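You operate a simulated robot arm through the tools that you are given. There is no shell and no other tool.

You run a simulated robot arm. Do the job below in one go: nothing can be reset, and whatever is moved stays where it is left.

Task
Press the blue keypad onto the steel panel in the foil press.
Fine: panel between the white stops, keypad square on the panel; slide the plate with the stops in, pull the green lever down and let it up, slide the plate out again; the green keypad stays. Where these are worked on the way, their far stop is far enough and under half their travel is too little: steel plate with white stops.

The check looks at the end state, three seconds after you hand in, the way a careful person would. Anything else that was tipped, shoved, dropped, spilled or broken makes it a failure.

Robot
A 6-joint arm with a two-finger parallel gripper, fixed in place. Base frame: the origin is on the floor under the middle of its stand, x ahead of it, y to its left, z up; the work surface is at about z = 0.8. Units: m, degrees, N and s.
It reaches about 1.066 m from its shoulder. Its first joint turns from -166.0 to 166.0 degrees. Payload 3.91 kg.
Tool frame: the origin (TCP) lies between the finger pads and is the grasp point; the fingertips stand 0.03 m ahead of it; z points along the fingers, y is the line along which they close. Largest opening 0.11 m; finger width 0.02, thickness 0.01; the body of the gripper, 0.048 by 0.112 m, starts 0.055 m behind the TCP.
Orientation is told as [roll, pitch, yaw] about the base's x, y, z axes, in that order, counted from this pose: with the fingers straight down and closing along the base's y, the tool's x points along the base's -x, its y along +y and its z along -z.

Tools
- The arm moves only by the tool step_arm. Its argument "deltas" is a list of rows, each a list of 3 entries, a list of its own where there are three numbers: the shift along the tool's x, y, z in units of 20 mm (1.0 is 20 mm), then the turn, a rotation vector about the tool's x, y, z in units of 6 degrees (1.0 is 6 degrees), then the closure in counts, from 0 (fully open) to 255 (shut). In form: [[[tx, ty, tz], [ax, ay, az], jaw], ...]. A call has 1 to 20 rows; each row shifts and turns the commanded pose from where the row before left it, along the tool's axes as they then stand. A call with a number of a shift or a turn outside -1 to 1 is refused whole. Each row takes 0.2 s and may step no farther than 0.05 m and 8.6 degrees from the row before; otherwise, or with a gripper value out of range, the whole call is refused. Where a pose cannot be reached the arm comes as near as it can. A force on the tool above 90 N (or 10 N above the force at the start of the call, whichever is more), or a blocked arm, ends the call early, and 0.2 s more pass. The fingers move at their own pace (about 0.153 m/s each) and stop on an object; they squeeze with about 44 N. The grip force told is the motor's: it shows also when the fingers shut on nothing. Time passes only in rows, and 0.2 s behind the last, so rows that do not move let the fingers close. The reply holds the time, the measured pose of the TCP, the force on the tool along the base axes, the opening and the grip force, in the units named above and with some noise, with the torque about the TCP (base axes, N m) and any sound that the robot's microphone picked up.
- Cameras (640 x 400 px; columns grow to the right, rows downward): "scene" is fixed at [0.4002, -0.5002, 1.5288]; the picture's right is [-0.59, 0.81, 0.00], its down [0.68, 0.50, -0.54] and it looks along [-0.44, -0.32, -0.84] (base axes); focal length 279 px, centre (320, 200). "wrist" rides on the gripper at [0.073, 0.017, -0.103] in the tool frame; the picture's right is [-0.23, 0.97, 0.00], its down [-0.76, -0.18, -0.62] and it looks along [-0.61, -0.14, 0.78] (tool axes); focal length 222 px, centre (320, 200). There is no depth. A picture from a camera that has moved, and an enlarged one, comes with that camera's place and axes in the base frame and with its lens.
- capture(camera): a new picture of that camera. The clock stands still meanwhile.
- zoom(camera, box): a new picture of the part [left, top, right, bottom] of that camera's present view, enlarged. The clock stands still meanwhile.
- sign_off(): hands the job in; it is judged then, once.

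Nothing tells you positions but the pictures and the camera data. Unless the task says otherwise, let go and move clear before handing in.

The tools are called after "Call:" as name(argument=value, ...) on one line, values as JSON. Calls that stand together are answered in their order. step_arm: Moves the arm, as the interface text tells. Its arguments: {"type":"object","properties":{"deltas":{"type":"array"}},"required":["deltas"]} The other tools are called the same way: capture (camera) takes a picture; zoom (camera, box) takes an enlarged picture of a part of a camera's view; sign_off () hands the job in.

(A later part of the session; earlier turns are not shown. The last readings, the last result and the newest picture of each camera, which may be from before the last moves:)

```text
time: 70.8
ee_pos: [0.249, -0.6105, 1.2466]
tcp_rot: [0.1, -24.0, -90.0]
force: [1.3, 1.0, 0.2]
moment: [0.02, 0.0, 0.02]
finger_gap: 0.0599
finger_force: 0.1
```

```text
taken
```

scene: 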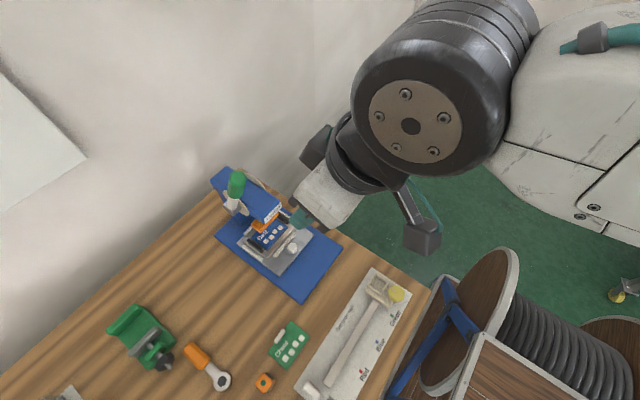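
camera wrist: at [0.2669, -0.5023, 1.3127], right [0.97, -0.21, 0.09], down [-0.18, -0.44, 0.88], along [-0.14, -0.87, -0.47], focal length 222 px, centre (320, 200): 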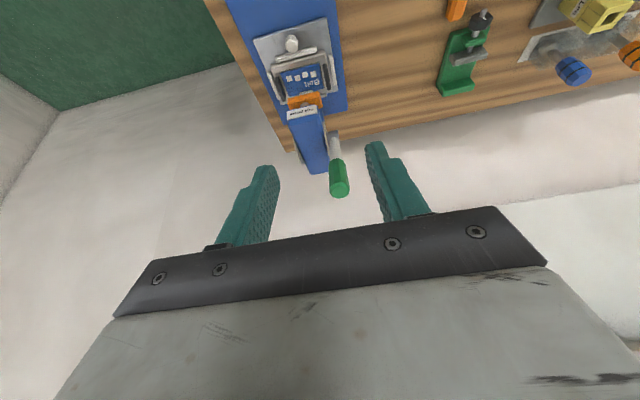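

Now the wrist camera sees the lever and press head. I zoom to measure the lever's axis and hub.

Call:
zoom(camera="wrist", box=[256, 80, 416, 180])

Call:
zoom(camera="wrist", box=[256, 110, 416, 210])

Call:
zoom(camera="scene", box=[200, 150, 328, 230])

```text
4.00 times, centred on (336, 130) of wrist
camera zoom: at [0.2669, -0.5023, 1.3127], right [0.97, -0.21, 0.09], down [-0.18, -0.44, 0.88], along [-0.14, -0.87, -0.47], focal length 888 px, centre (256, 480)
```

zoom: 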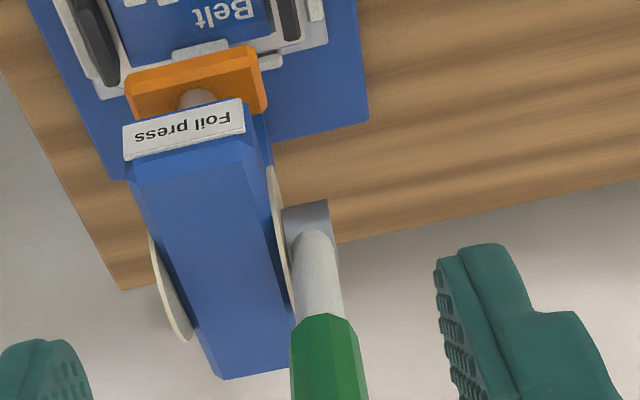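

```text
4.00 times, centred on (336, 160) of wrist
camera zoom: at [0.2669, -0.5023, 1.3127], right [0.97, -0.21, 0.09], down [-0.18, -0.44, 0.88], along [-0.14, -0.87, -0.47], focal length 888 px, centre (256, 360)
```

zoom: 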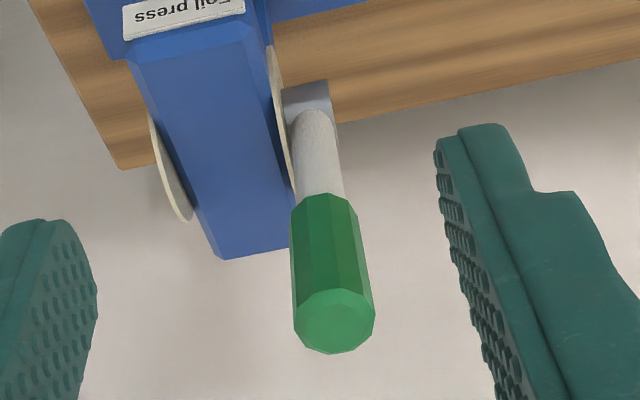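

```text
5.00 times, centred on (264, 190) of scene
camera zoom: at [0.4002, -0.5002, 1.5288], right [-0.59, 0.81, 0.0], down [0.68, 0.5, -0.54], along [-0.44, -0.32, -0.84], focal length 1397 px, centre (600, 250)
```

zoom: 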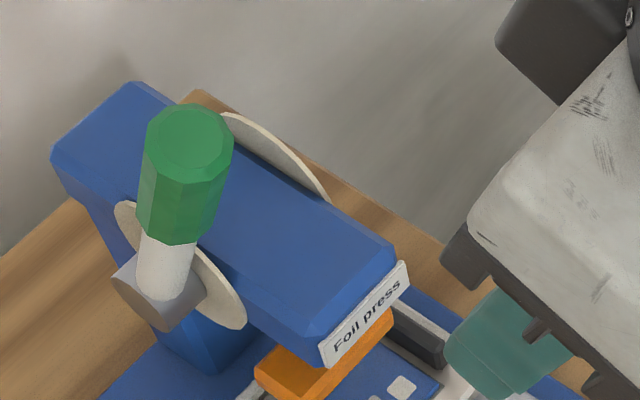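

Lever end cap is at (0.252, -0.776, 1.159) and hub at (0.252, -0.855, 0.985); the tool axis is parallel to the lever. I move to the pre-grasp point beyond the lever's end.

Call:
step_arm(deltas=[[[-0.9132, 0.1, 0.4075], [0, 0, 0], 116], [[-0.9132, 0, 0.4075], [0, 0, 0], 116], [[-0.9132, 0, 0.4075], [0, 0, 0], 116], [[-0.9132, 0, 0.4075], [0, 0, 0], 116], [[-0.9132, 0, 0.4075], [0, 0, 0], 116], [[-0.9132, 0, 0.4075], [0, 0, 0], 116], [[-0.365, 0, 0.163], [0, 0, 0], 116], [[0, 0, 0], [0, 0, 0], 116]])

Call:
capture(camera="wrist")

Call:
capture(camera="scene")

```text
time: 72.6
ee_pos: [0.2517, -0.7386, 1.2477]
tcp_rot: [0.0, -24.0, -89.9]
force: [0.3, -0.7, -0.4]
moment: [0.02, 0.02, -0.01]
finger_gap: 0.0601
finger_force: 0.1
```

```text
taken
camera wrist: at [0.2693, -0.6305, 1.313], right [0.97, -0.21, 0.09], down [-0.18, -0.44, 0.88], along [-0.14, -0.87, -0.47], focal length 222 px, centre (320, 200)
```

wrist: 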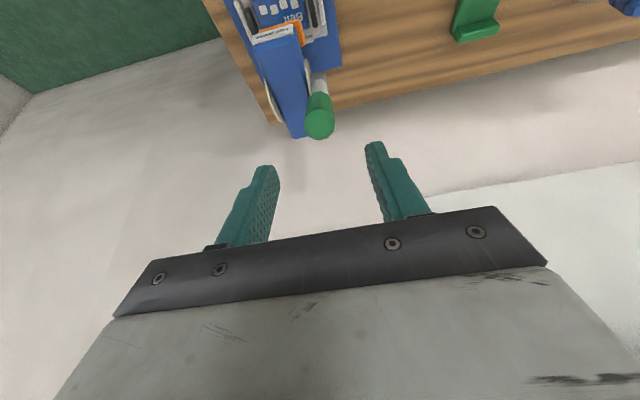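

```text
taken
```

scene: 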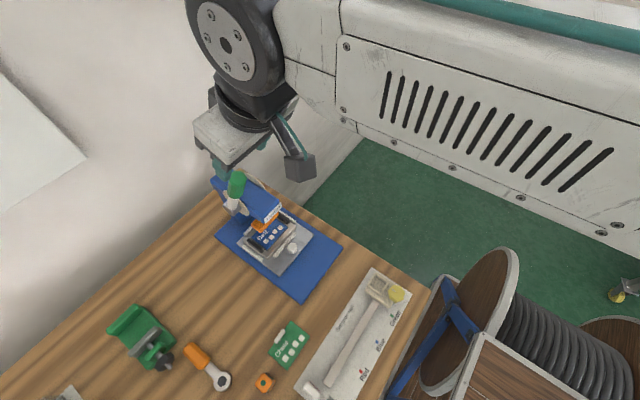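

The lever cap is centred between the fingers. I advance along the lever axis so the fingers straddle the green grip.

Call:
step_arm(deltas=[[[0.1, 0, 1], [0, 0, 0], 116], [[0, 0, 1], [0, 0, 0], 116], [[0, 0, 1], [0, 0, 0], 116], [[0, 0, 1], [0, 0, 0], 116], [[0, 0, 0], [0, 0, 0], 116]])

Call:
capture(camera="wrist")

Call:
zoom(camera="scene", box=[160, 110, 320, 210])

```text
time: 73.8
ee_pos: [0.2508, -0.7697, 1.1746]
tcp_rot: [0.0, -24.0, -90.0]
force: [-0.2, 0.0, 0.1]
moment: [0.0, -0.01, 0.04]
finger_gap: 0.06
finger_force: 0.0
```

```text
taken
camera wrist: at [0.2696, -0.6607, 1.2387], right [0.97, -0.21, 0.09], down [-0.18, -0.44, 0.88], along [-0.14, -0.87, -0.47], focal length 222 px, centre (320, 200)
```

wrist: 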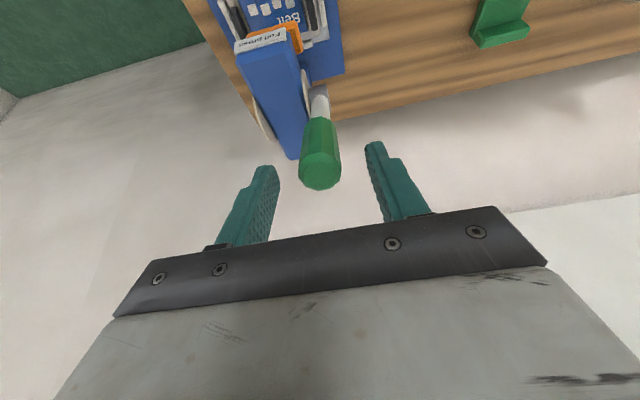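

```text
4.00 times, centred on (240, 160) of scene
camera zoom: at [0.4002, -0.5002, 1.5288], right [-0.59, 0.81, 0.0], down [0.68, 0.5, -0.54], along [-0.44, -0.32, -0.84], focal length 1117 px, centre (640, 360)
```

zoom: 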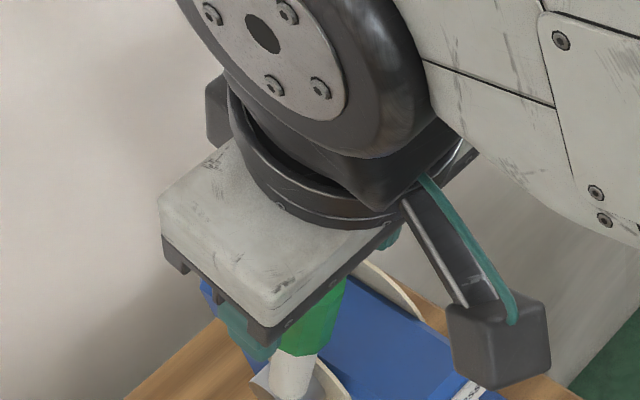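

Well aligned (perpendicular offset about 1 mm). I advance the remaining 48 mm and close on the grip.

Call:
step_arm(deltas=[[[0.05, 0, 1], [0, 0, 0], 116], [[0, 0, 1], [0, 0, 0], 116], [[0, 0, 0.4], [0, 0, 0], 116], [[0, 0, 0], [0, 0, 0], 116]])

Call:
capture(camera="wrist")

```text
time: 74.8
ee_pos: [0.2505, -0.7888, 1.1302]
tcp_rot: [0.0, -24.0, -90.1]
force: [-0.2, -0.2, -0.1]
moment: [0.03, -0.01, -0.01]
finger_gap: 0.0599
finger_force: 0.0
```

```text
taken
camera wrist: at [0.2697, -0.6792, 1.1945], right [0.97, -0.21, 0.09], down [-0.18, -0.44, 0.88], along [-0.14, -0.87, -0.47], focal length 222 px, centre (320, 200)
```

wrist: 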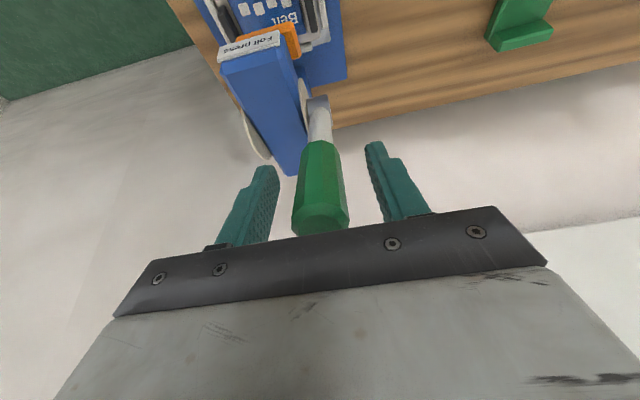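

The grip lies centrally between the fingers. I close.

Call:
step_arm(deltas=[[[0, 0, 0], [0, 0, 0], 170], [[0, 0, 0], [0, 0, 0], 220], [[0, 0, 0], [0, 0, 0], 255], [[0, 0, 0], [0, 0, 0], 255]])

Call:
zoom(camera="wrist", box=[220, 90, 420, 215])

```text
time: 75.8
ee_pos: [0.2494, -0.7871, 1.1296]
tcp_rot: [0.0, -24.0, -90.0]
force: [-7.6, 0.7, -1.4]
moment: [0.04, 0.17, -0.16]
finger_gap: 0.0268
finger_force: 44.9
```

```text
3.20 times, centred on (320, 152) of wrist
camera zoom: at [0.2687, -0.6792, 1.1946], right [0.97, -0.21, 0.09], down [-0.18, -0.44, 0.88], along [-0.14, -0.87, -0.47], focal length 711 px, centre (320, 352)
```

zoom: 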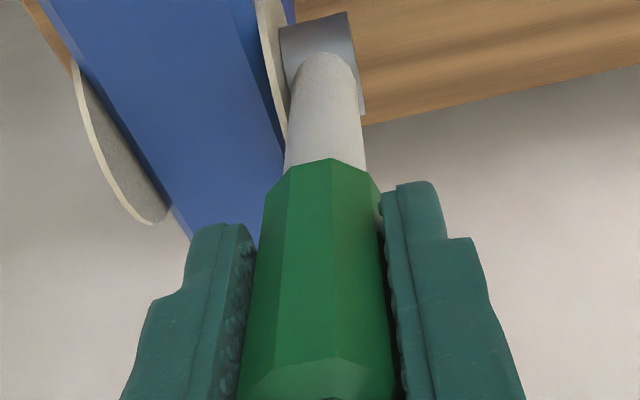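

The lever grip is held (26.8 mm). I start pulling it along its arc, 10° first, checking the force.

Call:
step_arm(deltas=[[[0.35, -0.03, 0.02], [0, 0, 0], 255], [[0.347, 0, 0.02], [0, 0, 0], 255], [[0.346, 0, 0.05], [0, 0, 0], 255], [[0.346, 0, 0.05], [0, 0, 0], 255], [[0, 0, 0], [0, 0, 0], 255]])

Call:
capture(camera="wrist")

Call:
capture(camera="scene")

```text
time: 77.0
ee_pos: [0.25, -0.7634, 1.1169]
tcp_rot: [0.1, -24.1, -90.0]
force: [-5.1, -4.2, 6.3]
moment: [-1.15, 0.17, -0.11]
finger_gap: 0.0267
finger_force: 45.0
```

```text
taken
camera wrist: at [0.2686, -0.6553, 1.1814], right [0.97, -0.21, 0.09], down [-0.18, -0.44, 0.88], along [-0.14, -0.87, -0.47], focal length 222 px, centre (320, 200)
```

wrist: 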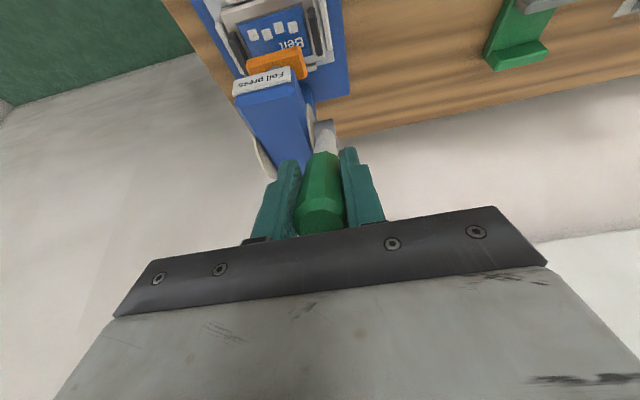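

```text
taken
```

scene: 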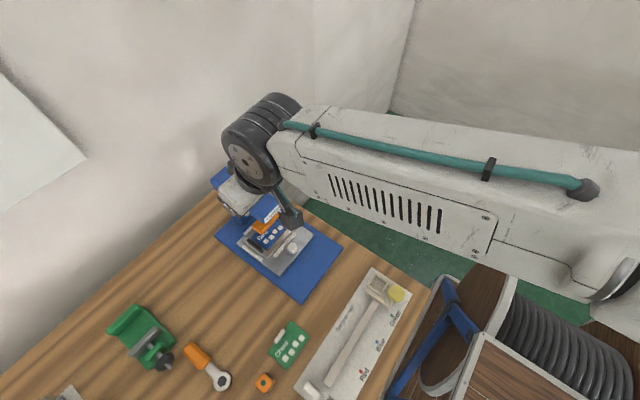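

The lever follows with little force (about 8 N). I continue the arc to about 60°.

Call:
step_arm(deltas=[[[0.338, 0, 0.082], [0, 0, 0], 255], [[0.338, 0, 0.082], [0, 0, 0], 255], [[0.332, 0, 0.112], [0, 0, 0], 255], [[0.332, 0, 0.112], [0, 0, 0], 255], [[0.322, 0, 0.139], [0, 0, 0], 255], [[0.322, 0, 0.139], [0, 0, 0], 255], [[0.306, 0, 0.165], [0, 0, 0], 255], [[0.306, 0, 0.165], [0, 0, 0], 255], [[0.292, 0, 0.193], [0, 0, 0], 255], [[0.292, 0, 0.193], [0, 0, 0], 255], [[0, 0, 0], [0, 0, 0], 255]])

Call:
capture(camera="wrist")

Call:
zoom(camera="scene", box=[180, 130, 372, 250])

```text
time: 79.4
ee_pos: [0.2506, -0.7165, 1.0661]
tcp_rot: [0.1, -24.1, -90.0]
force: [-6.3, 6.4, 13.6]
moment: [-1.26, -0.14, 0.01]
finger_gap: 0.0267
finger_force: 45.1
```

```text
taken
camera wrist: at [0.2686, -0.6078, 1.1302], right [0.97, -0.21, 0.09], down [-0.18, -0.44, 0.88], along [-0.14, -0.87, -0.47], focal length 222 px, centre (320, 200)
```

wrist: 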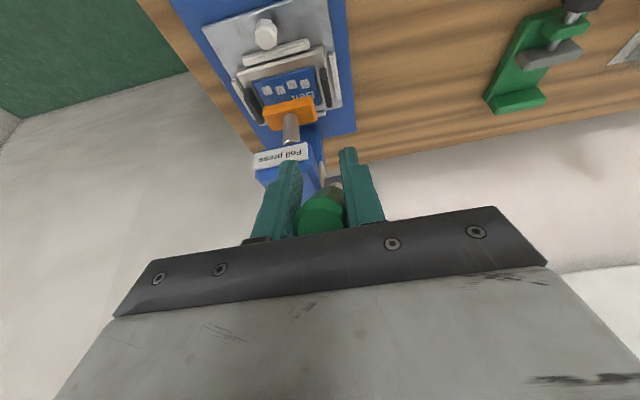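

```text
3.33 times, centred on (276, 190) of scene
camera zoom: at [0.4002, -0.5002, 1.5288], right [-0.59, 0.81, 0.0], down [0.68, 0.5, -0.54], along [-0.44, -0.32, -0.84], focal length 931 px, centre (467, 233)
```

zoom: 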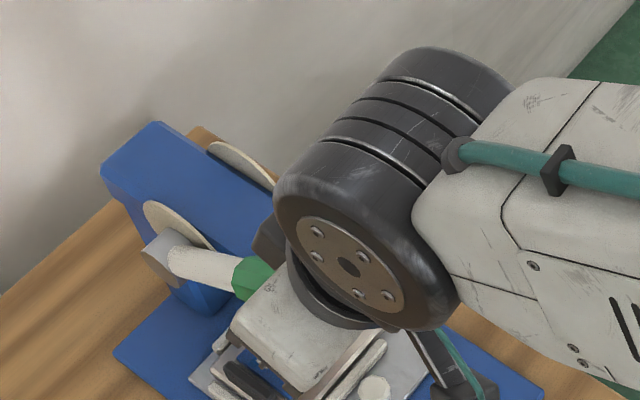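

The platen is coming down. I zoom to see how far, then go on.

Call:
zoom(camera="wrist", box=[200, 30, 376, 140])

Call:
step_arm(deltas=[[[0.273, 0, 0.218], [0, 0, 0], 255], [[0.273, 0, 0.218], [0, 0, 0], 255], [[0.255, 0, 0.24], [0, 0, 0], 255], [[0.255, 0, 0.24], [0, 0, 0], 255], [[0, 0, 0], [0, 0, 0], 255]])

Call:
zoom(camera="wrist", box=[200, 30, 376, 140])

```text
3.64 times, centred on (288, 85) of wrist
camera zoom: at [0.2686, -0.6078, 1.1302], right [0.97, -0.21, 0.09], down [-0.18, -0.44, 0.88], along [-0.14, -0.87, -0.47], focal length 808 px, centre (436, 618)
```

zoom: 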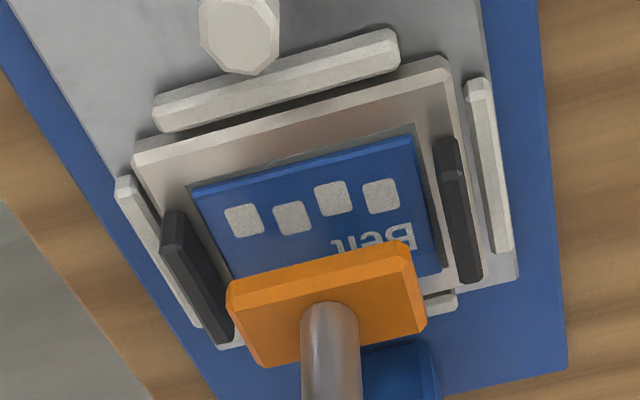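

```text
time: 80.6
ee_pos: [0.2506, -0.7038, 1.0395]
tcp_rot: [0.1, -23.9, -90.0]
force: [-3.3, 20.1, 16.0]
moment: [-1.18, -0.14, 0.02]
finger_gap: 0.0267
finger_force: 44.6
```

```text
3.64 times, centred on (288, 85) of wrist
camera zoom: at [0.2686, -0.5959, 1.105], right [0.97, -0.21, 0.09], down [-0.18, -0.44, 0.88], along [-0.14, -0.87, -0.47], focal length 808 px, centre (436, 618)
```

zoom: 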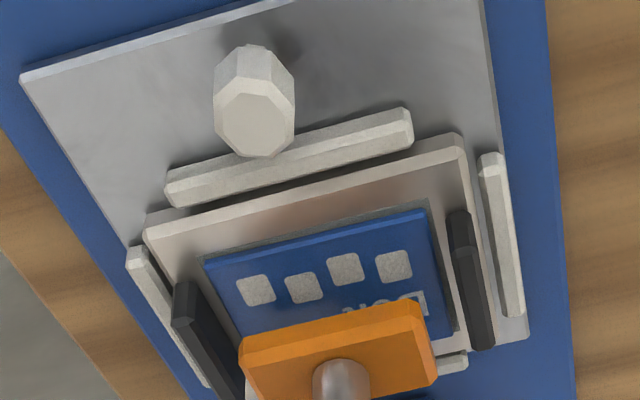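

Lever at about 70°, load about 25 N, mostly radial, so I widen the arc slightly. The platen is centred over the keypad, in front of the tab. I continue.

Call:
step_arm(deltas=[[[0.239, 0, 0.2535], [0, 0, 0], 255], [[0.239, 0, 0.2535], [0, 0, 0], 255], [[0.22, 0, 0.2715], [0, 0, 0], 255], [[0.22, 0, 0.2715], [0, 0, 0], 255], [[0, 0, 0], [0, 0, 0], 255]])

Call:
capture(camera="wrist")

Call:
zoom(camera="wrist", box=[200, 50, 376, 160])

```text
time: 81.8
ee_pos: [0.2497, -0.697, 1.014]
tcp_rot: [0.1, -24.0, -90.0]
force: [-8.1, 11.9, 11.2]
moment: [-1.34, -0.17, 0.05]
finger_gap: 0.0266
finger_force: 45.2
```

```text
taken
camera wrist: at [0.2687, -0.5883, 1.0786], right [0.97, -0.21, 0.09], down [-0.18, -0.44, 0.88], along [-0.14, -0.87, -0.47], focal length 222 px, centre (320, 200)
```

wrist: 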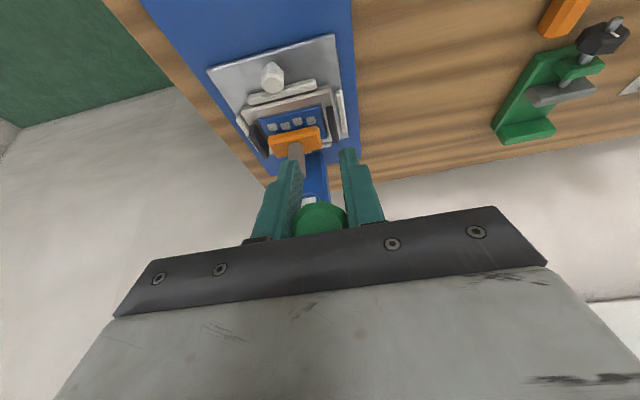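

```text
3.64 times, centred on (288, 105) of wrist
camera zoom: at [0.2687, -0.5883, 1.0786], right [0.97, -0.21, 0.09], down [-0.18, -0.44, 0.88], along [-0.14, -0.87, -0.47], focal length 808 px, centre (436, 546)
```

zoom: 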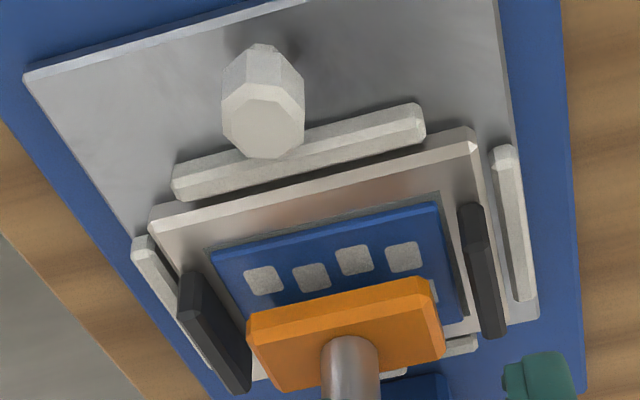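

The platen is close to the keypad now; lever at about 80°. I continue in smaller steps, watching for pressing force and sounds.

Call:
step_arm(deltas=[[[0.19, 0, 0.297], [0, 0, 0], 255], [[0.19, 0, 0.297], [0, 0, 0], 255], [[0, 0, 0], [0, 0, 0], 255]])

Call:
zoom(camera="wrist", box=[200, 60, 376, 170])

```text
time: 82.6
ee_pos: [0.2496, -0.6942, 0.9983]
tcp_rot: [0.2, -24.0, -90.0]
force: [-9.9, 16.7, 11.1]
moment: [-1.09, -0.28, 0.1]
finger_gap: 0.0265
finger_force: 44.7
```

```text
3.64 times, centred on (288, 115) of wrist
camera zoom: at [0.2686, -0.5858, 1.0643], right [0.97, -0.21, 0.09], down [-0.18, -0.44, 0.88], along [-0.14, -0.87, -0.47], focal length 808 px, centre (436, 509)
```

zoom: 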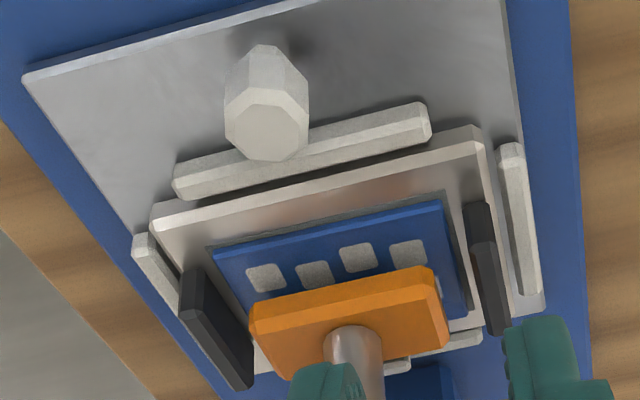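

Still light load. I go on to 90° and look.

Call:
step_arm(deltas=[[[0.16, 0, 0.31], [0, 0, 0], 255], [[0.16, 0, 0.31], [0, 0, 0], 255], [[0, 0, 0], [0, 0, 0], 255]])

Call:
zoom(camera="wrist", box=[200, 60, 376, 170])

Call:
zoom(camera="scene", box=[180, 130, 372, 250])

```text
time: 83.4
ee_pos: [0.2501, -0.6944, 0.9858]
tcp_rot: [0.1, -24.0, -90.0]
force: [-6.4, 22.8, 9.9]
moment: [-1.42, -0.22, 0.04]
finger_gap: 0.0265
finger_force: 45.0
```

```text
3.64 times, centred on (288, 115) of wrist
camera zoom: at [0.2686, -0.585, 1.0507], right [0.97, -0.21, 0.09], down [-0.18, -0.44, 0.88], along [-0.14, -0.87, -0.47], focal length 808 px, centre (436, 509)
```

zoom: 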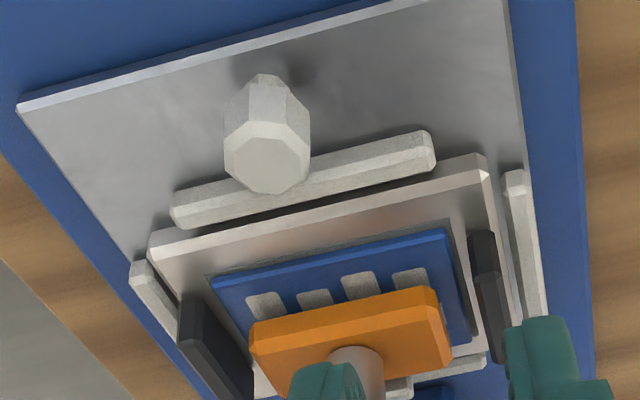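

```text
3.33 times, centred on (276, 190) of scene
camera zoom: at [0.4002, -0.5002, 1.5288], right [-0.59, 0.81, 0.0], down [0.68, 0.5, -0.54], along [-0.44, -0.32, -0.84], focal length 931 px, centre (467, 233)
```

zoom: 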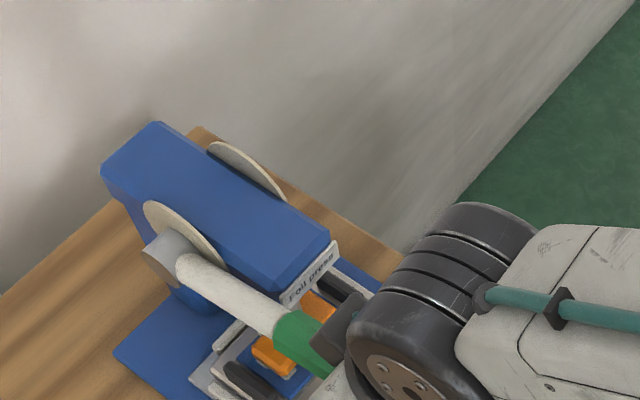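

Lever is horizontal, and the platen is still coming down onto the keypad. I continue downward with a slight outward correction.

Call:
step_arm(deltas=[[[0.15, 0, 0.3135], [0, 0, 0], 255], [[0.15, 0, 0.3135], [0, 0, 0], 255], [[0, 0, 0], [0, 0, 0], 255]])

Call:
zoom(camera="wrist", box=[200, 60, 376, 170])

```text
time: 84.2
ee_pos: [0.2505, -0.6928, 0.9716]
tcp_rot: [0.2, -24.1, -90.0]
force: [-10.7, 13.6, 8.7]
moment: [-1.31, -0.32, 0.13]
finger_gap: 0.0263
finger_force: 44.9
```

```text
3.64 times, centred on (288, 115) of wrist
camera zoom: at [0.2687, -0.585, 1.0365], right [0.97, -0.21, 0.09], down [-0.18, -0.44, 0.88], along [-0.14, -0.87, -0.47], focal length 808 px, centre (436, 509)
```

zoom: 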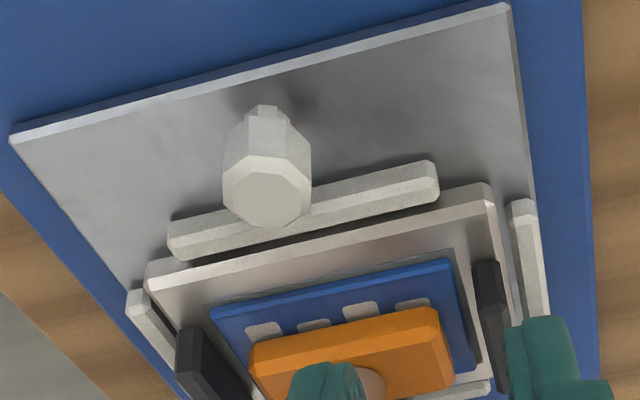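

Call:
step_arm(deltas=[[[0.115, 0, 0.328], [0, 0, 0], 255], [[0.115, 0, 0.328], [0, 0, 0], 255], [[0, 0, 0], [0, 0, 0], 255]])

Call:
zoom(camera="wrist", box=[200, 70, 376, 180])

Call:
zoom(camera="scene", box=[180, 130, 372, 250])

```text
time: 85.0
ee_pos: [0.2504, -0.6944, 0.9618]
tcp_rot: [0.1, -24.5, -89.9]
force: [-9.6, 12.2, 46.8]
moment: [-0.42, -0.3, 0.06]
finger_gap: 0.0265
finger_force: 45.1
```

```text
3.64 times, centred on (288, 125) of wrist
camera zoom: at [0.2686, -0.5865, 1.0254], right [0.97, -0.21, 0.1], down [-0.18, -0.43, 0.88], along [-0.14, -0.88, -0.46], focal length 808 px, centre (436, 473)
```

zoom: 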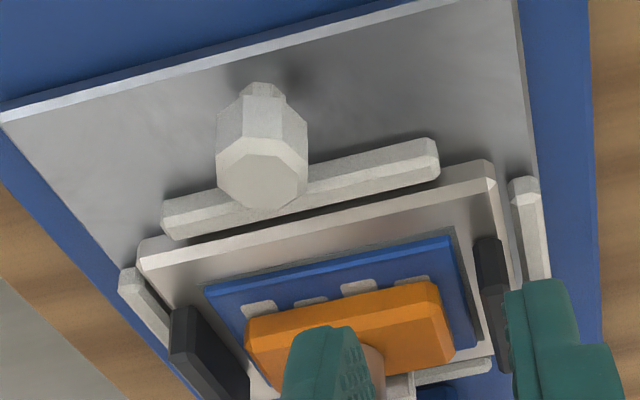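

```text
3.33 times, centred on (276, 190) of scene
camera zoom: at [0.4002, -0.5002, 1.5288], right [-0.59, 0.81, 0.0], down [0.68, 0.5, -0.54], along [-0.44, -0.32, -0.84], focal length 931 px, centre (467, 233)
```

zoom: 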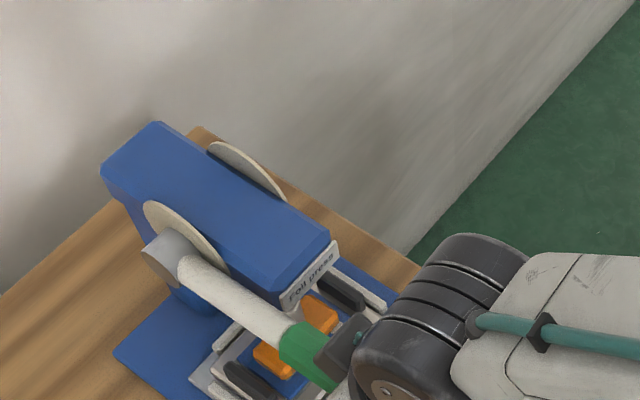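

The force rose to about 47 N: the platen is on the keypad or the lever is at its end. I press slightly more to confirm it is fully down.

Call:
step_arm(deltas=[[[0.03, 0, 0.1], [0, 0, 0], 255], [[0.03, 0, 0.1], [0, 0, 0], 255], [[0, 0, 0], [0, 0, 0], 255], [[0, 0, 0], [0, 0, 0], 255]])

Call:
zoom(camera="wrist", box=[200, 70, 376, 180])

```text
time: 86.0
ee_pos: [0.25, -0.6959, 0.9606]
tcp_rot: [0.0, -24.7, -90.0]
force: [-3.1, 16.8, 70.4]
moment: [0.13, -0.06, 0.05]
finger_gap: 0.0259
finger_force: 44.7
```

```text
3.64 times, centred on (288, 125) of wrist
camera zoom: at [0.2686, -0.5863, 1.0236], right [0.97, -0.21, 0.1], down [-0.18, -0.43, 0.88], along [-0.14, -0.88, -0.46], focal length 808 px, centre (436, 473)
```

zoom: 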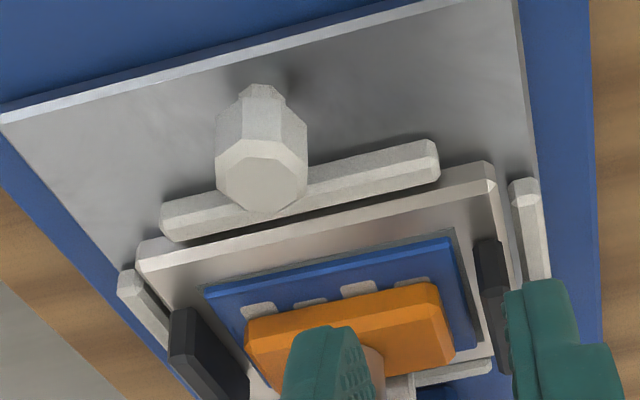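

The lever is at its end (70 N, no further motion) and the platen lies on the keypad (its bottom edge computes to z ≈ 0.841). I hold for a second, then guide the lever back up the same arc.

Call:
step_arm(deltas=[[[0, 0, 0], [0, 0, 0], 255], [[0, 0, 0], [0, 0, 0], 255], [[0, 0, 0], [0, 0, 0], 255], [[0, 0, 0], [0, 0, 0], 255], [[-0.03, 0, -0.1], [0, 0, 0], 255], [[-0.03, 0, -0.1], [0, 0, 0], 255], [[-0.115, 0, -0.328], [0, 0, 0], 255], [[-0.115, 0, -0.328], [0, 0, 0], 255], [[0, 0, 0], [0, 0, 0], 255]])

Call:
zoom(camera="wrist", box=[200, 60, 376, 170])

```text
time: 88.0
ee_pos: [0.2501, -0.6936, 0.9695]
tcp_rot: [-0.1, -23.7, -90.0]
force: [-8.0, -21.9, -6.8]
moment: [1.8, -0.29, 0.12]
finger_gap: 0.0265
finger_force: 44.8
```

```text
3.64 times, centred on (288, 115) of wrist
camera zoom: at [0.2687, -0.586, 1.0344], right [0.97, -0.21, 0.09], down [-0.18, -0.45, 0.88], along [-0.14, -0.87, -0.47], focal length 808 px, centre (436, 509)
```

zoom: 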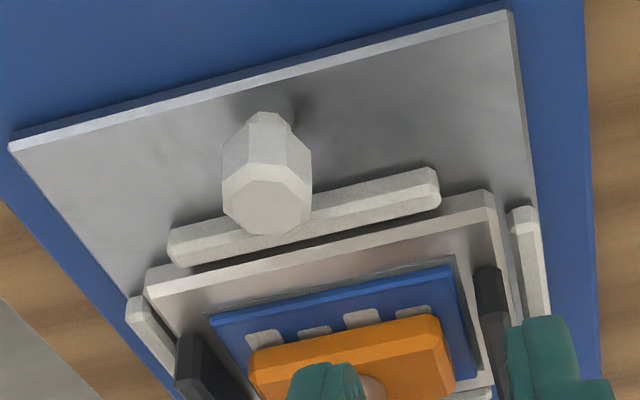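

The platen rises with the lever and the keypad stays put. I continue the arc upward with a small inward correction.

Call:
step_arm(deltas=[[[-0.196, 0, -0.2935], [0, 0, 0], 255], [[-0.15, 0, -0.3135], [0, 0, 0], 255], [[-0.16, 0, -0.31], [0, 0, 0], 255], [[-0.16, 0, -0.31], [0, 0, 0], 255], [[-0.19, 0, -0.297], [0, 0, 0], 255], [[-0.19, 0, -0.297], [0, 0, 0], 255], [[-0.22, 0, -0.2715], [0, 0, 0], 255], [[-0.22, 0, -0.2715], [0, 0, 0], 255], [[0, 0, 0], [0, 0, 0], 255]])

Call:
zoom(camera="wrist", box=[200, 50, 376, 160])

```text
time: 90.0
ee_pos: [0.2505, -0.7023, 1.0257]
tcp_rot: [0.1, -23.9, -90.0]
force: [-7.6, -14.1, -12.5]
moment: [1.54, -0.23, 0.06]
finger_gap: 0.0264
finger_force: 44.9
```

```text
3.64 times, centred on (288, 105) of wrist
camera zoom: at [0.2686, -0.5944, 1.0904], right [0.97, -0.21, 0.09], down [-0.18, -0.44, 0.88], along [-0.14, -0.87, -0.47], focal length 808 px, centre (436, 546)
```

zoom: 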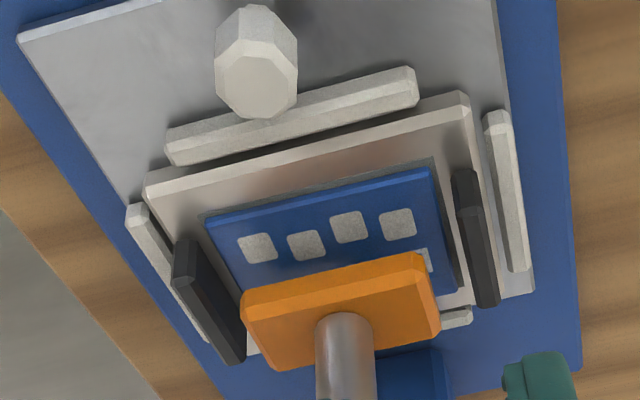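

Call:
step_arm(deltas=[[[-0.258, 0, -0.2375], [0, 0, 0], 255], [[-0.239, 0, -0.2535], [0, 0, 0], 255], [[-0.255, 0, -0.24], [0, 0, 0], 255], [[-0.255, 0, -0.24], [0, 0, 0], 255], [[-0.273, 0, -0.218], [0, 0, 0], 255], [[-0.273, 0, -0.218], [0, 0, 0], 255], [[-0.292, 0, -0.193], [0, 0, 0], 255], [[-0.292, 0, -0.193], [0, 0, 0], 255], [[-0.306, 0, -0.165], [0, 0, 0], 255], [[-0.306, 0, -0.165], [0, 0, 0], 255], [[0, 0, 0], [0, 0, 0], 255]])

Call:
zoom(camera="scene", box=[180, 130, 372, 250])

```text
time: 92.4
ee_pos: [0.2493, -0.7358, 1.0863]
tcp_rot: [0.0, -23.9, -90.0]
force: [-14.1, -9.0, -17.8]
moment: [1.34, -0.36, 0.05]
finger_gap: 0.0265
finger_force: 44.9
```

```text
3.33 times, centred on (276, 190) of scene
camera zoom: at [0.4002, -0.5002, 1.5288], right [-0.59, 0.81, 0.0], down [0.68, 0.5, -0.54], along [-0.44, -0.32, -0.84], focal length 931 px, centre (467, 233)
```

zoom: 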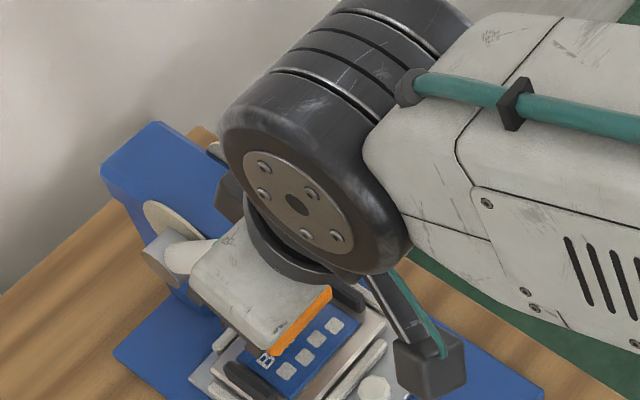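

Call:
step_arm(deltas=[[[-0.344, 0.03, -0.094], [0, 0, 0], 255], [[-0.322, 0, -0.139], [0, 0, 0], 255], [[-0.332, 0, -0.112], [0, 0, 0], 255], [[-0.332, 0, -0.112], [0, 0, 0], 255], [[-0.338, 0, -0.082], [0, 0, 0], 255], [[-0.338, 0, -0.082], [0, 0, 0], 255], [[-0.346, 0, -0.05], [0, 0, 0], 255], [[0, 0, 0], [0, 0, 0], 255]])

Call:
capture(camera="wrist")

```text
time: 94.2
ee_pos: [0.25, -0.7725, 1.119]
tcp_rot: [0.1, -24.1, -90.0]
force: [-19.6, 1.7, -12.0]
moment: [1.37, 0.01, -0.17]
finger_gap: 0.0266
finger_force: 44.6
```

```text
taken
camera wrist: at [0.2686, -0.664, 1.184], right [0.97, -0.21, 0.09], down [-0.18, -0.44, 0.88], along [-0.14, -0.87, -0.47], focal length 222 px, centre (320, 200)
```

wrist: 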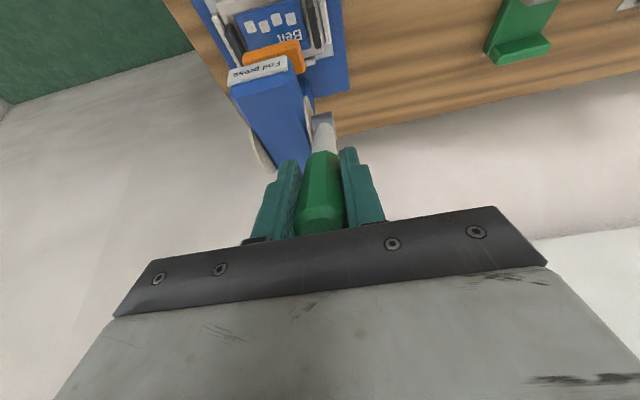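

Call:
step_arm(deltas=[[[-0.346, -0.06, -0.03], [0, 0, 0], 255], [[-0.34, 0, 0], [0, 0, 0], 255], [[-0.18, 0, 0], [0, 0, 0], 255], [[0, 0, 0], [0, 0, 0], 255]])

Call:
capture(camera="wrist")

```text
time: 94.9
ee_pos: [0.2503, -0.7728, 1.1183]
tcp_rot: [-0.1, -21.9, -89.9]
force: [0.7, 88.5, -0.4]
moment: [-3.12, 0.06, -0.03]
finger_gap: 0.0
finger_force: 37.5
stopped in row 3: the force on the tool passed its limit at 129 N (the readings are from after the stop); the commanded pose is now the measured one
```

```text
taken
camera wrist: at [0.2686, -0.6674, 1.187], right [0.97, -0.21, 0.08], down [-0.18, -0.47, 0.86], along [-0.14, -0.86, -0.5], focal length 222 px, centre (320, 200)
```

wrist: 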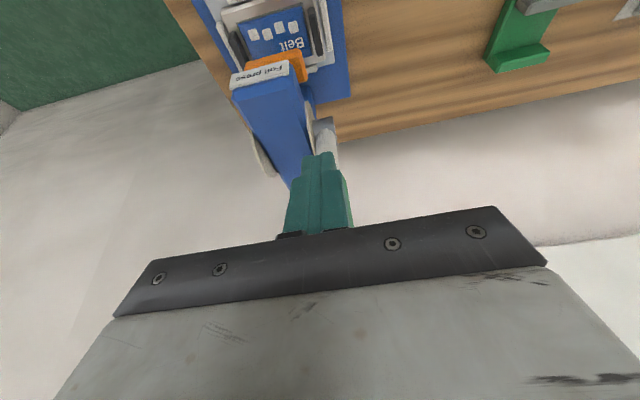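

The lever slipped out of the jaws near its top position, and the closed fingers now press against its front at the upper stop. I back off gently in +y at once and look.

Call:
step_arm(deltas=[[[0.1, 0, -0.04], [0, 0, 0], 255], [[0.2, 0, -0.08], [0, 0, 0], 255], [[0.4, 0, -0.16], [0, 0, 0], 255], [[0.8, 0, -0.32], [0, 0, 0], 255], [[0, 0, 0], [0, 0, 0], 255]])

Call:
capture(camera="wrist")

Call:
capture(camera="scene")

```text
time: 96.1
ee_pos: [0.2498, -0.7483, 1.118]
tcp_rot: [0.0, -22.5, -90.0]
force: [-0.2, -0.3, 0.3]
moment: [-0.03, 0.01, 0.0]
finger_gap: 0.0
finger_force: 38.1
```

```text
taken
camera wrist: at [0.2679, -0.6413, 1.1855], right [0.97, -0.21, 0.09], down [-0.18, -0.47, 0.87], along [-0.14, -0.86, -0.49], focal length 222 px, centre (320, 200)
```

wrist: 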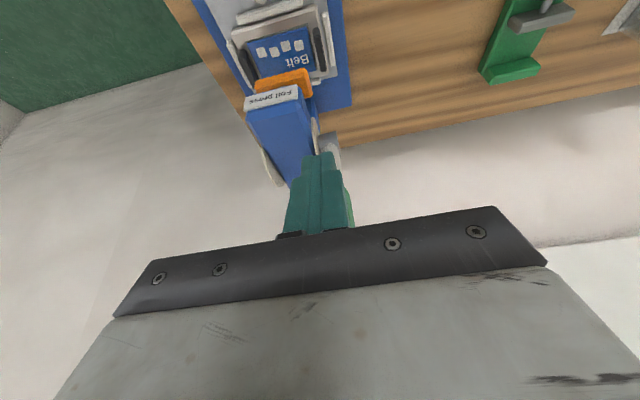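

```text
taken
```

scene: 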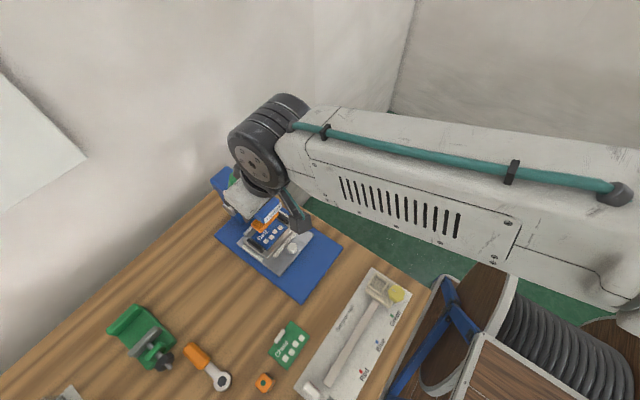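

No load now. I retreat further in +y to look at the press, lever and keypad.

Call:
step_arm(deltas=[[[0.92, 0, -0.38], [0, 0, 0], 255], [[0.92, 0, -0.38], [0, 0, 0], 255], [[0.92, 0, -0.38], [0, 0, 0], 255], [[0.92, 0, -0.38], [0, 0, 0], 255], [[0.92, 0, -0.38], [0, 0, 0], 255], [[0.92, 0, -0.38], [0, 0, 0], 255], [[0.92, 0, -0.38], [0, 0, 0], 255], [[0, 0, 0], [0, 0, 0], 140]])

Call:
capture(camera="wrist")

Call:
zoom(camera="scene", box=[200, 150, 328, 230])

Call:
zoom(camera="scene", box=[220, 200, 348, 280])

```text
time: 97.9
ee_pos: [0.249, -0.6078, 1.1171]
tcp_rot: [-0.1, -22.5, -90.0]
force: [0.1, 0.9, 0.0]
moment: [0.0, -0.01, 0.03]
finger_gap: 0.0498
finger_force: 0.1
```

```text
taken
camera wrist: at [0.2673, -0.5021, 1.185], right [0.97, -0.21, 0.09], down [-0.18, -0.47, 0.87], along [-0.14, -0.86, -0.49], focal length 222 px, centre (320, 200)
```

wrist: 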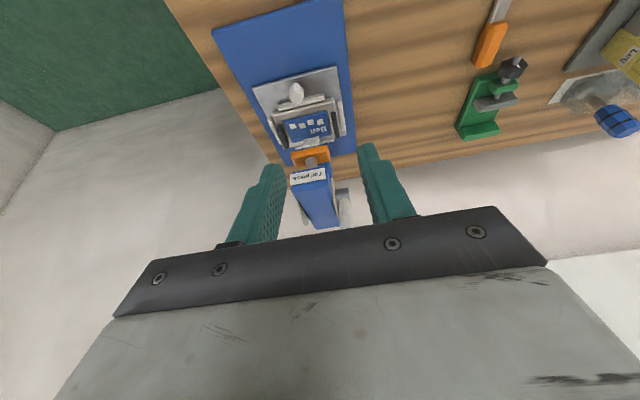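

```text
5.00 times, centred on (264, 190) of scene
camera zoom: at [0.4002, -0.5002, 1.5288], right [-0.59, 0.81, 0.0], down [0.68, 0.5, -0.54], along [-0.44, -0.32, -0.84], focal length 1397 px, centre (600, 250)
```

zoom: 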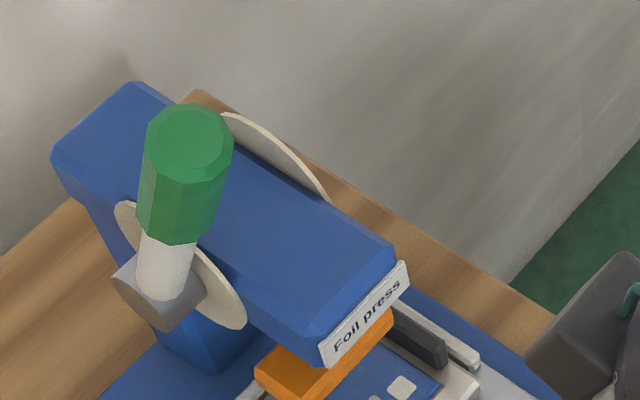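

```text
5.00 times, centred on (284, 240) of scene
camera zoom: at [0.4002, -0.5002, 1.5288], right [-0.59, 0.81, 0.0], down [0.68, 0.5, -0.54], along [-0.44, -0.32, -0.84], focal length 1397 px, centre (500, 0)
```

zoom: 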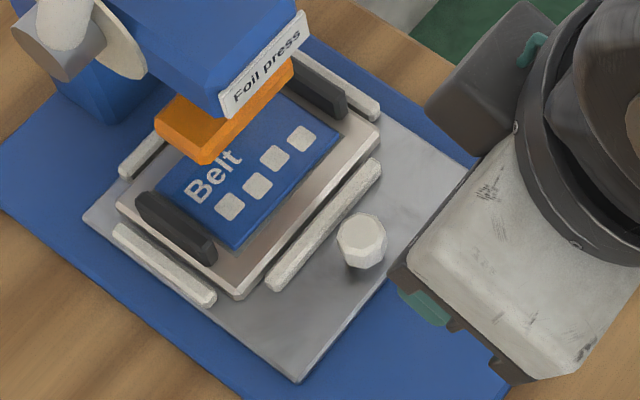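

The lever has returned fully up (same as at the start), the platen is up, and the keypad stays on the panel. Now I measure the knob's present position to pull the plate out.

Call:
zoom(camera="wrist", box=[240, 60, 368, 140])

Call:
zoom(camera="wrist", box=[256, 90, 352, 150])

```text
5.00 times, centred on (304, 100) of wrist
camera zoom: at [0.2673, -0.5021, 1.185], right [0.97, -0.21, 0.09], down [-0.18, -0.47, 0.87], along [-0.14, -0.86, -0.49], focal length 1111 px, centre (400, 700)
```

zoom: 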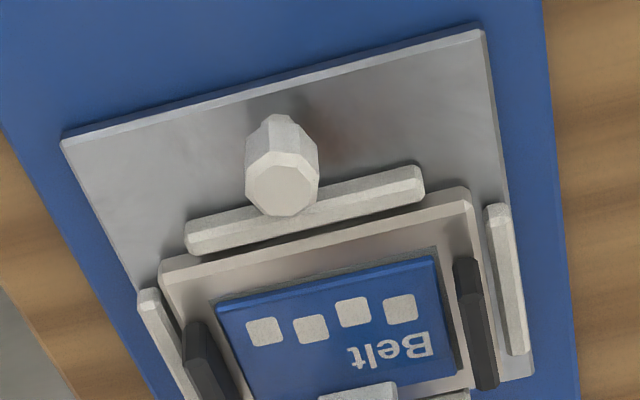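

```text
6.67 times, centred on (304, 120) of wrist
camera zoom: at [0.2673, -0.5021, 1.185], right [0.97, -0.21, 0.09], down [-0.18, -0.47, 0.87], along [-0.14, -0.86, -0.49], focal length 1481 px, centre (427, 733)
```

zoom: 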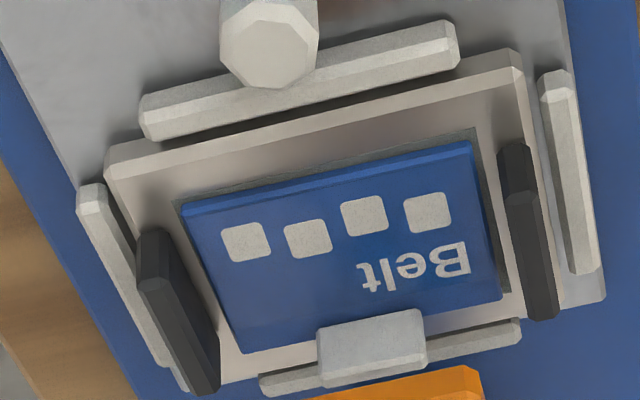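

The knob is now at about (0.2055, -0.7355). I go over: x first, then down at y ≈ -0.61, then in to above the knob.

Call:
step_arm(deltas=[[[0, -0.73, 0], [0, -0.25, 0], 140], [[0, -0.73, 0], [0, 0, 0], 140], [[0, -0.73, 0], [0, 0, 0], 140], [[0.407, 0, 0.9135], [0, 0, 0], 140], [[0.407, 0, 0.9135], [0, 0, 0], 140], [[0.407, 0, 0.9135], [0, 0, 0], 140], [[0.407, 0, 0.9135], [0, 0, 0], 140], [[0.407, 0, 0.9135], [0, 0, 0], 140], [[0.407, 0, 0.9135], [0, 0, 0], 140], [[0.407, 0, 0.9135], [0, 0, 0], 140], [[0.407, 0, 0.9135], [0, 0, 0], 140], [[0.407, 0, 0.9135], [0, 0, 0], 140], [[0, 0, 0], [0, 0, 0], 140]])

Call:
step_arm(deltas=[[[-0.9132, 0, 0.4075], [0, 0, 0], 140], [[-0.9132, 0, 0.4075], [0, 0, 0], 140], [[-0.9132, 0, 0.4075], [0, 0, 0], 140], [[-0.9132, 0, 0.4075], [0, 0, 0], 140], [[-0.9132, 0, 0.4075], [0, 0, 0], 140], [[0, 0, 0], [0, 0, 0], 140]])

Call:
capture(camera="wrist")

Call:
zoom(camera="wrist", box=[240, 60, 400, 160])

```text
time: 100.7
ee_pos: [0.205, -0.6093, 0.938]
tcp_rot: [0.0, -23.9, -90.0]
force: [-0.3, -0.2, 0.8]
moment: [0.02, 0.02, -0.01]
finger_gap: 0.0497
finger_force: 0.0
```

```text
time: 102.1
ee_pos: [0.2041, -0.7093, 0.9374]
tcp_rot: [0.1, -24.0, -90.0]
force: [0.1, 0.4, 0.5]
moment: [-0.02, -0.02, 0.0]
finger_gap: 0.0492
finger_force: 0.1
```

```text
taken
camera wrist: at [0.2234, -0.6012, 1.0025], right [0.97, -0.21, 0.09], down [-0.18, -0.44, 0.88], along [-0.14, -0.87, -0.47], focal length 222 px, centre (320, 200)
```

wrist: 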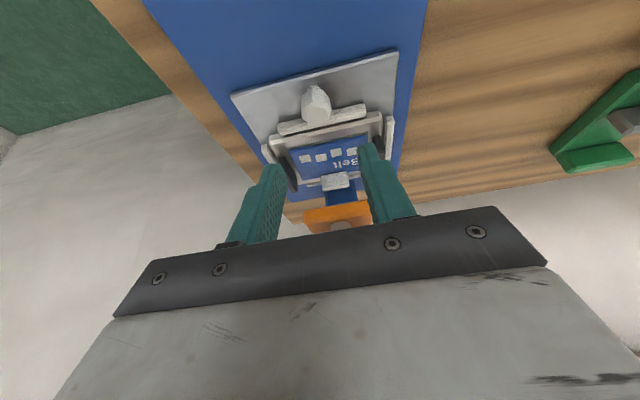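

```text
4.00 times, centred on (320, 110) of wrist
camera zoom: at [0.2234, -0.6012, 1.0025], right [0.97, -0.21, 0.09], down [-0.18, -0.44, 0.88], along [-0.14, -0.87, -0.47], focal length 888 px, centre (320, 560)
```

zoom: 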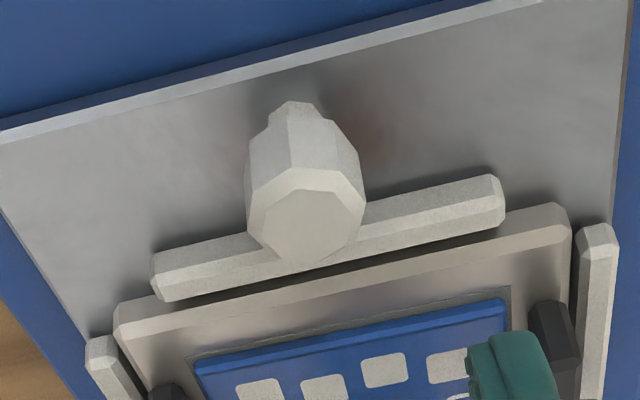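

The knob is centred between the fingers, 26 mm further in -y at contact height. I move in and descend onto it.

Call:
step_arm(deltas=[[[-0.854, 0, 0.381], [0, 0, 0], 140], [[0.407, 0, 0.9135], [0, 0, 0], 140], [[0.407, 0, 0.9135], [0, 0, 0], 140], [[0.407, 0, 0.9135], [0, 0, 0], 140], [[0.407, 0, 0.9135], [0, 0, 0], 140], [[0, 0, 0], [0, 0, 0], 140]])

Call:
zoom(camera="wrist", box=[220, 90, 420, 215])

```text
time: 103.5
ee_pos: [0.204, -0.7263, 0.8579]
tcp_rot: [0.0, -23.9, -89.9]
force: [-0.6, 0.3, 0.6]
moment: [0.0, 0.04, 0.01]
finger_gap: 0.0496
finger_force: 0.0
```

```text
3.20 times, centred on (320, 152) of wrist
camera zoom: at [0.223, -0.6193, 0.9224], right [0.97, -0.21, 0.09], down [-0.18, -0.44, 0.88], along [-0.14, -0.87, -0.47], focal length 711 px, centre (320, 352)
```

zoom: 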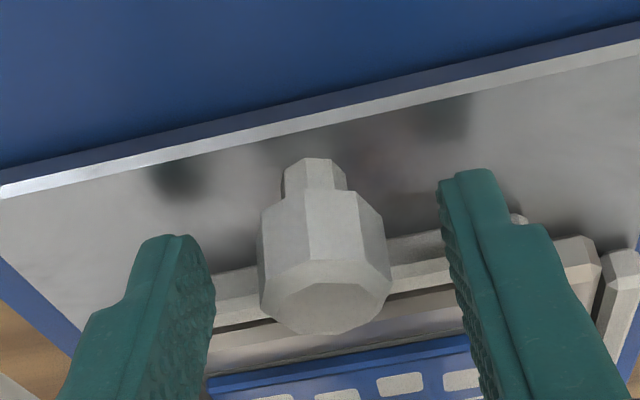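

Same relation to the knob as before. I close and start pulling the plate out slowly.

Call:
step_arm(deltas=[[[0, 0, 0], [0, 0, 0], 190], [[0, 0, 0], [0, 0, 0], 255], [[0, 0, 0], [0, 0, 0], 255], [[0, 0, 0], [0, 0, 0], 255]])

Call:
step_arm(deltas=[[[0.091, 0.02, -0.041], [0, 0, 0], 255], [[0.183, 0, -0.0815], [0, 0, 0], 255], [[0.274, 0, -0.122], [0, 0, 0], 255], [[0.365, 0, -0.163], [0, 0, 0], 255], [[0.365, 0, -0.163], [0, 0, 0], 255], [[0.274, 0, -0.122], [0, 0, 0], 255], [[0.183, 0, -0.0815], [0, 0, 0], 255], [[0.091, 0, -0.041], [0, 0, 0], 255]])

Call:
zoom(camera="scene", box=[200, 150, 392, 270])

```text
time: 104.5
ee_pos: [0.2048, -0.7282, 0.8576]
tcp_rot: [0.0, -23.8, -90.1]
force: [8.8, 0.5, -0.9]
moment: [-0.03, -0.88, 0.04]
finger_gap: 0.0254
finger_force: 44.9
```

```text
time: 106.3
ee_pos: [0.2053, -0.6874, 0.8586]
tcp_rot: [0.0, -24.0, -90.0]
force: [-4.2, -1.1, 7.0]
moment: [-0.7, -0.51, -0.12]
finger_gap: 0.0257
finger_force: 44.6
```

```text
3.33 times, centred on (296, 210) of scene
camera zoom: at [0.4002, -0.5002, 1.5288], right [-0.59, 0.81, 0.0], down [0.68, 0.5, -0.54], along [-0.44, -0.32, -0.84], focal length 931 px, centre (400, 167)
```

zoom: 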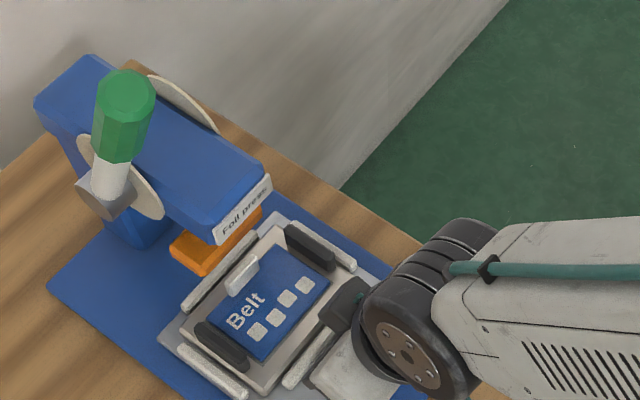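

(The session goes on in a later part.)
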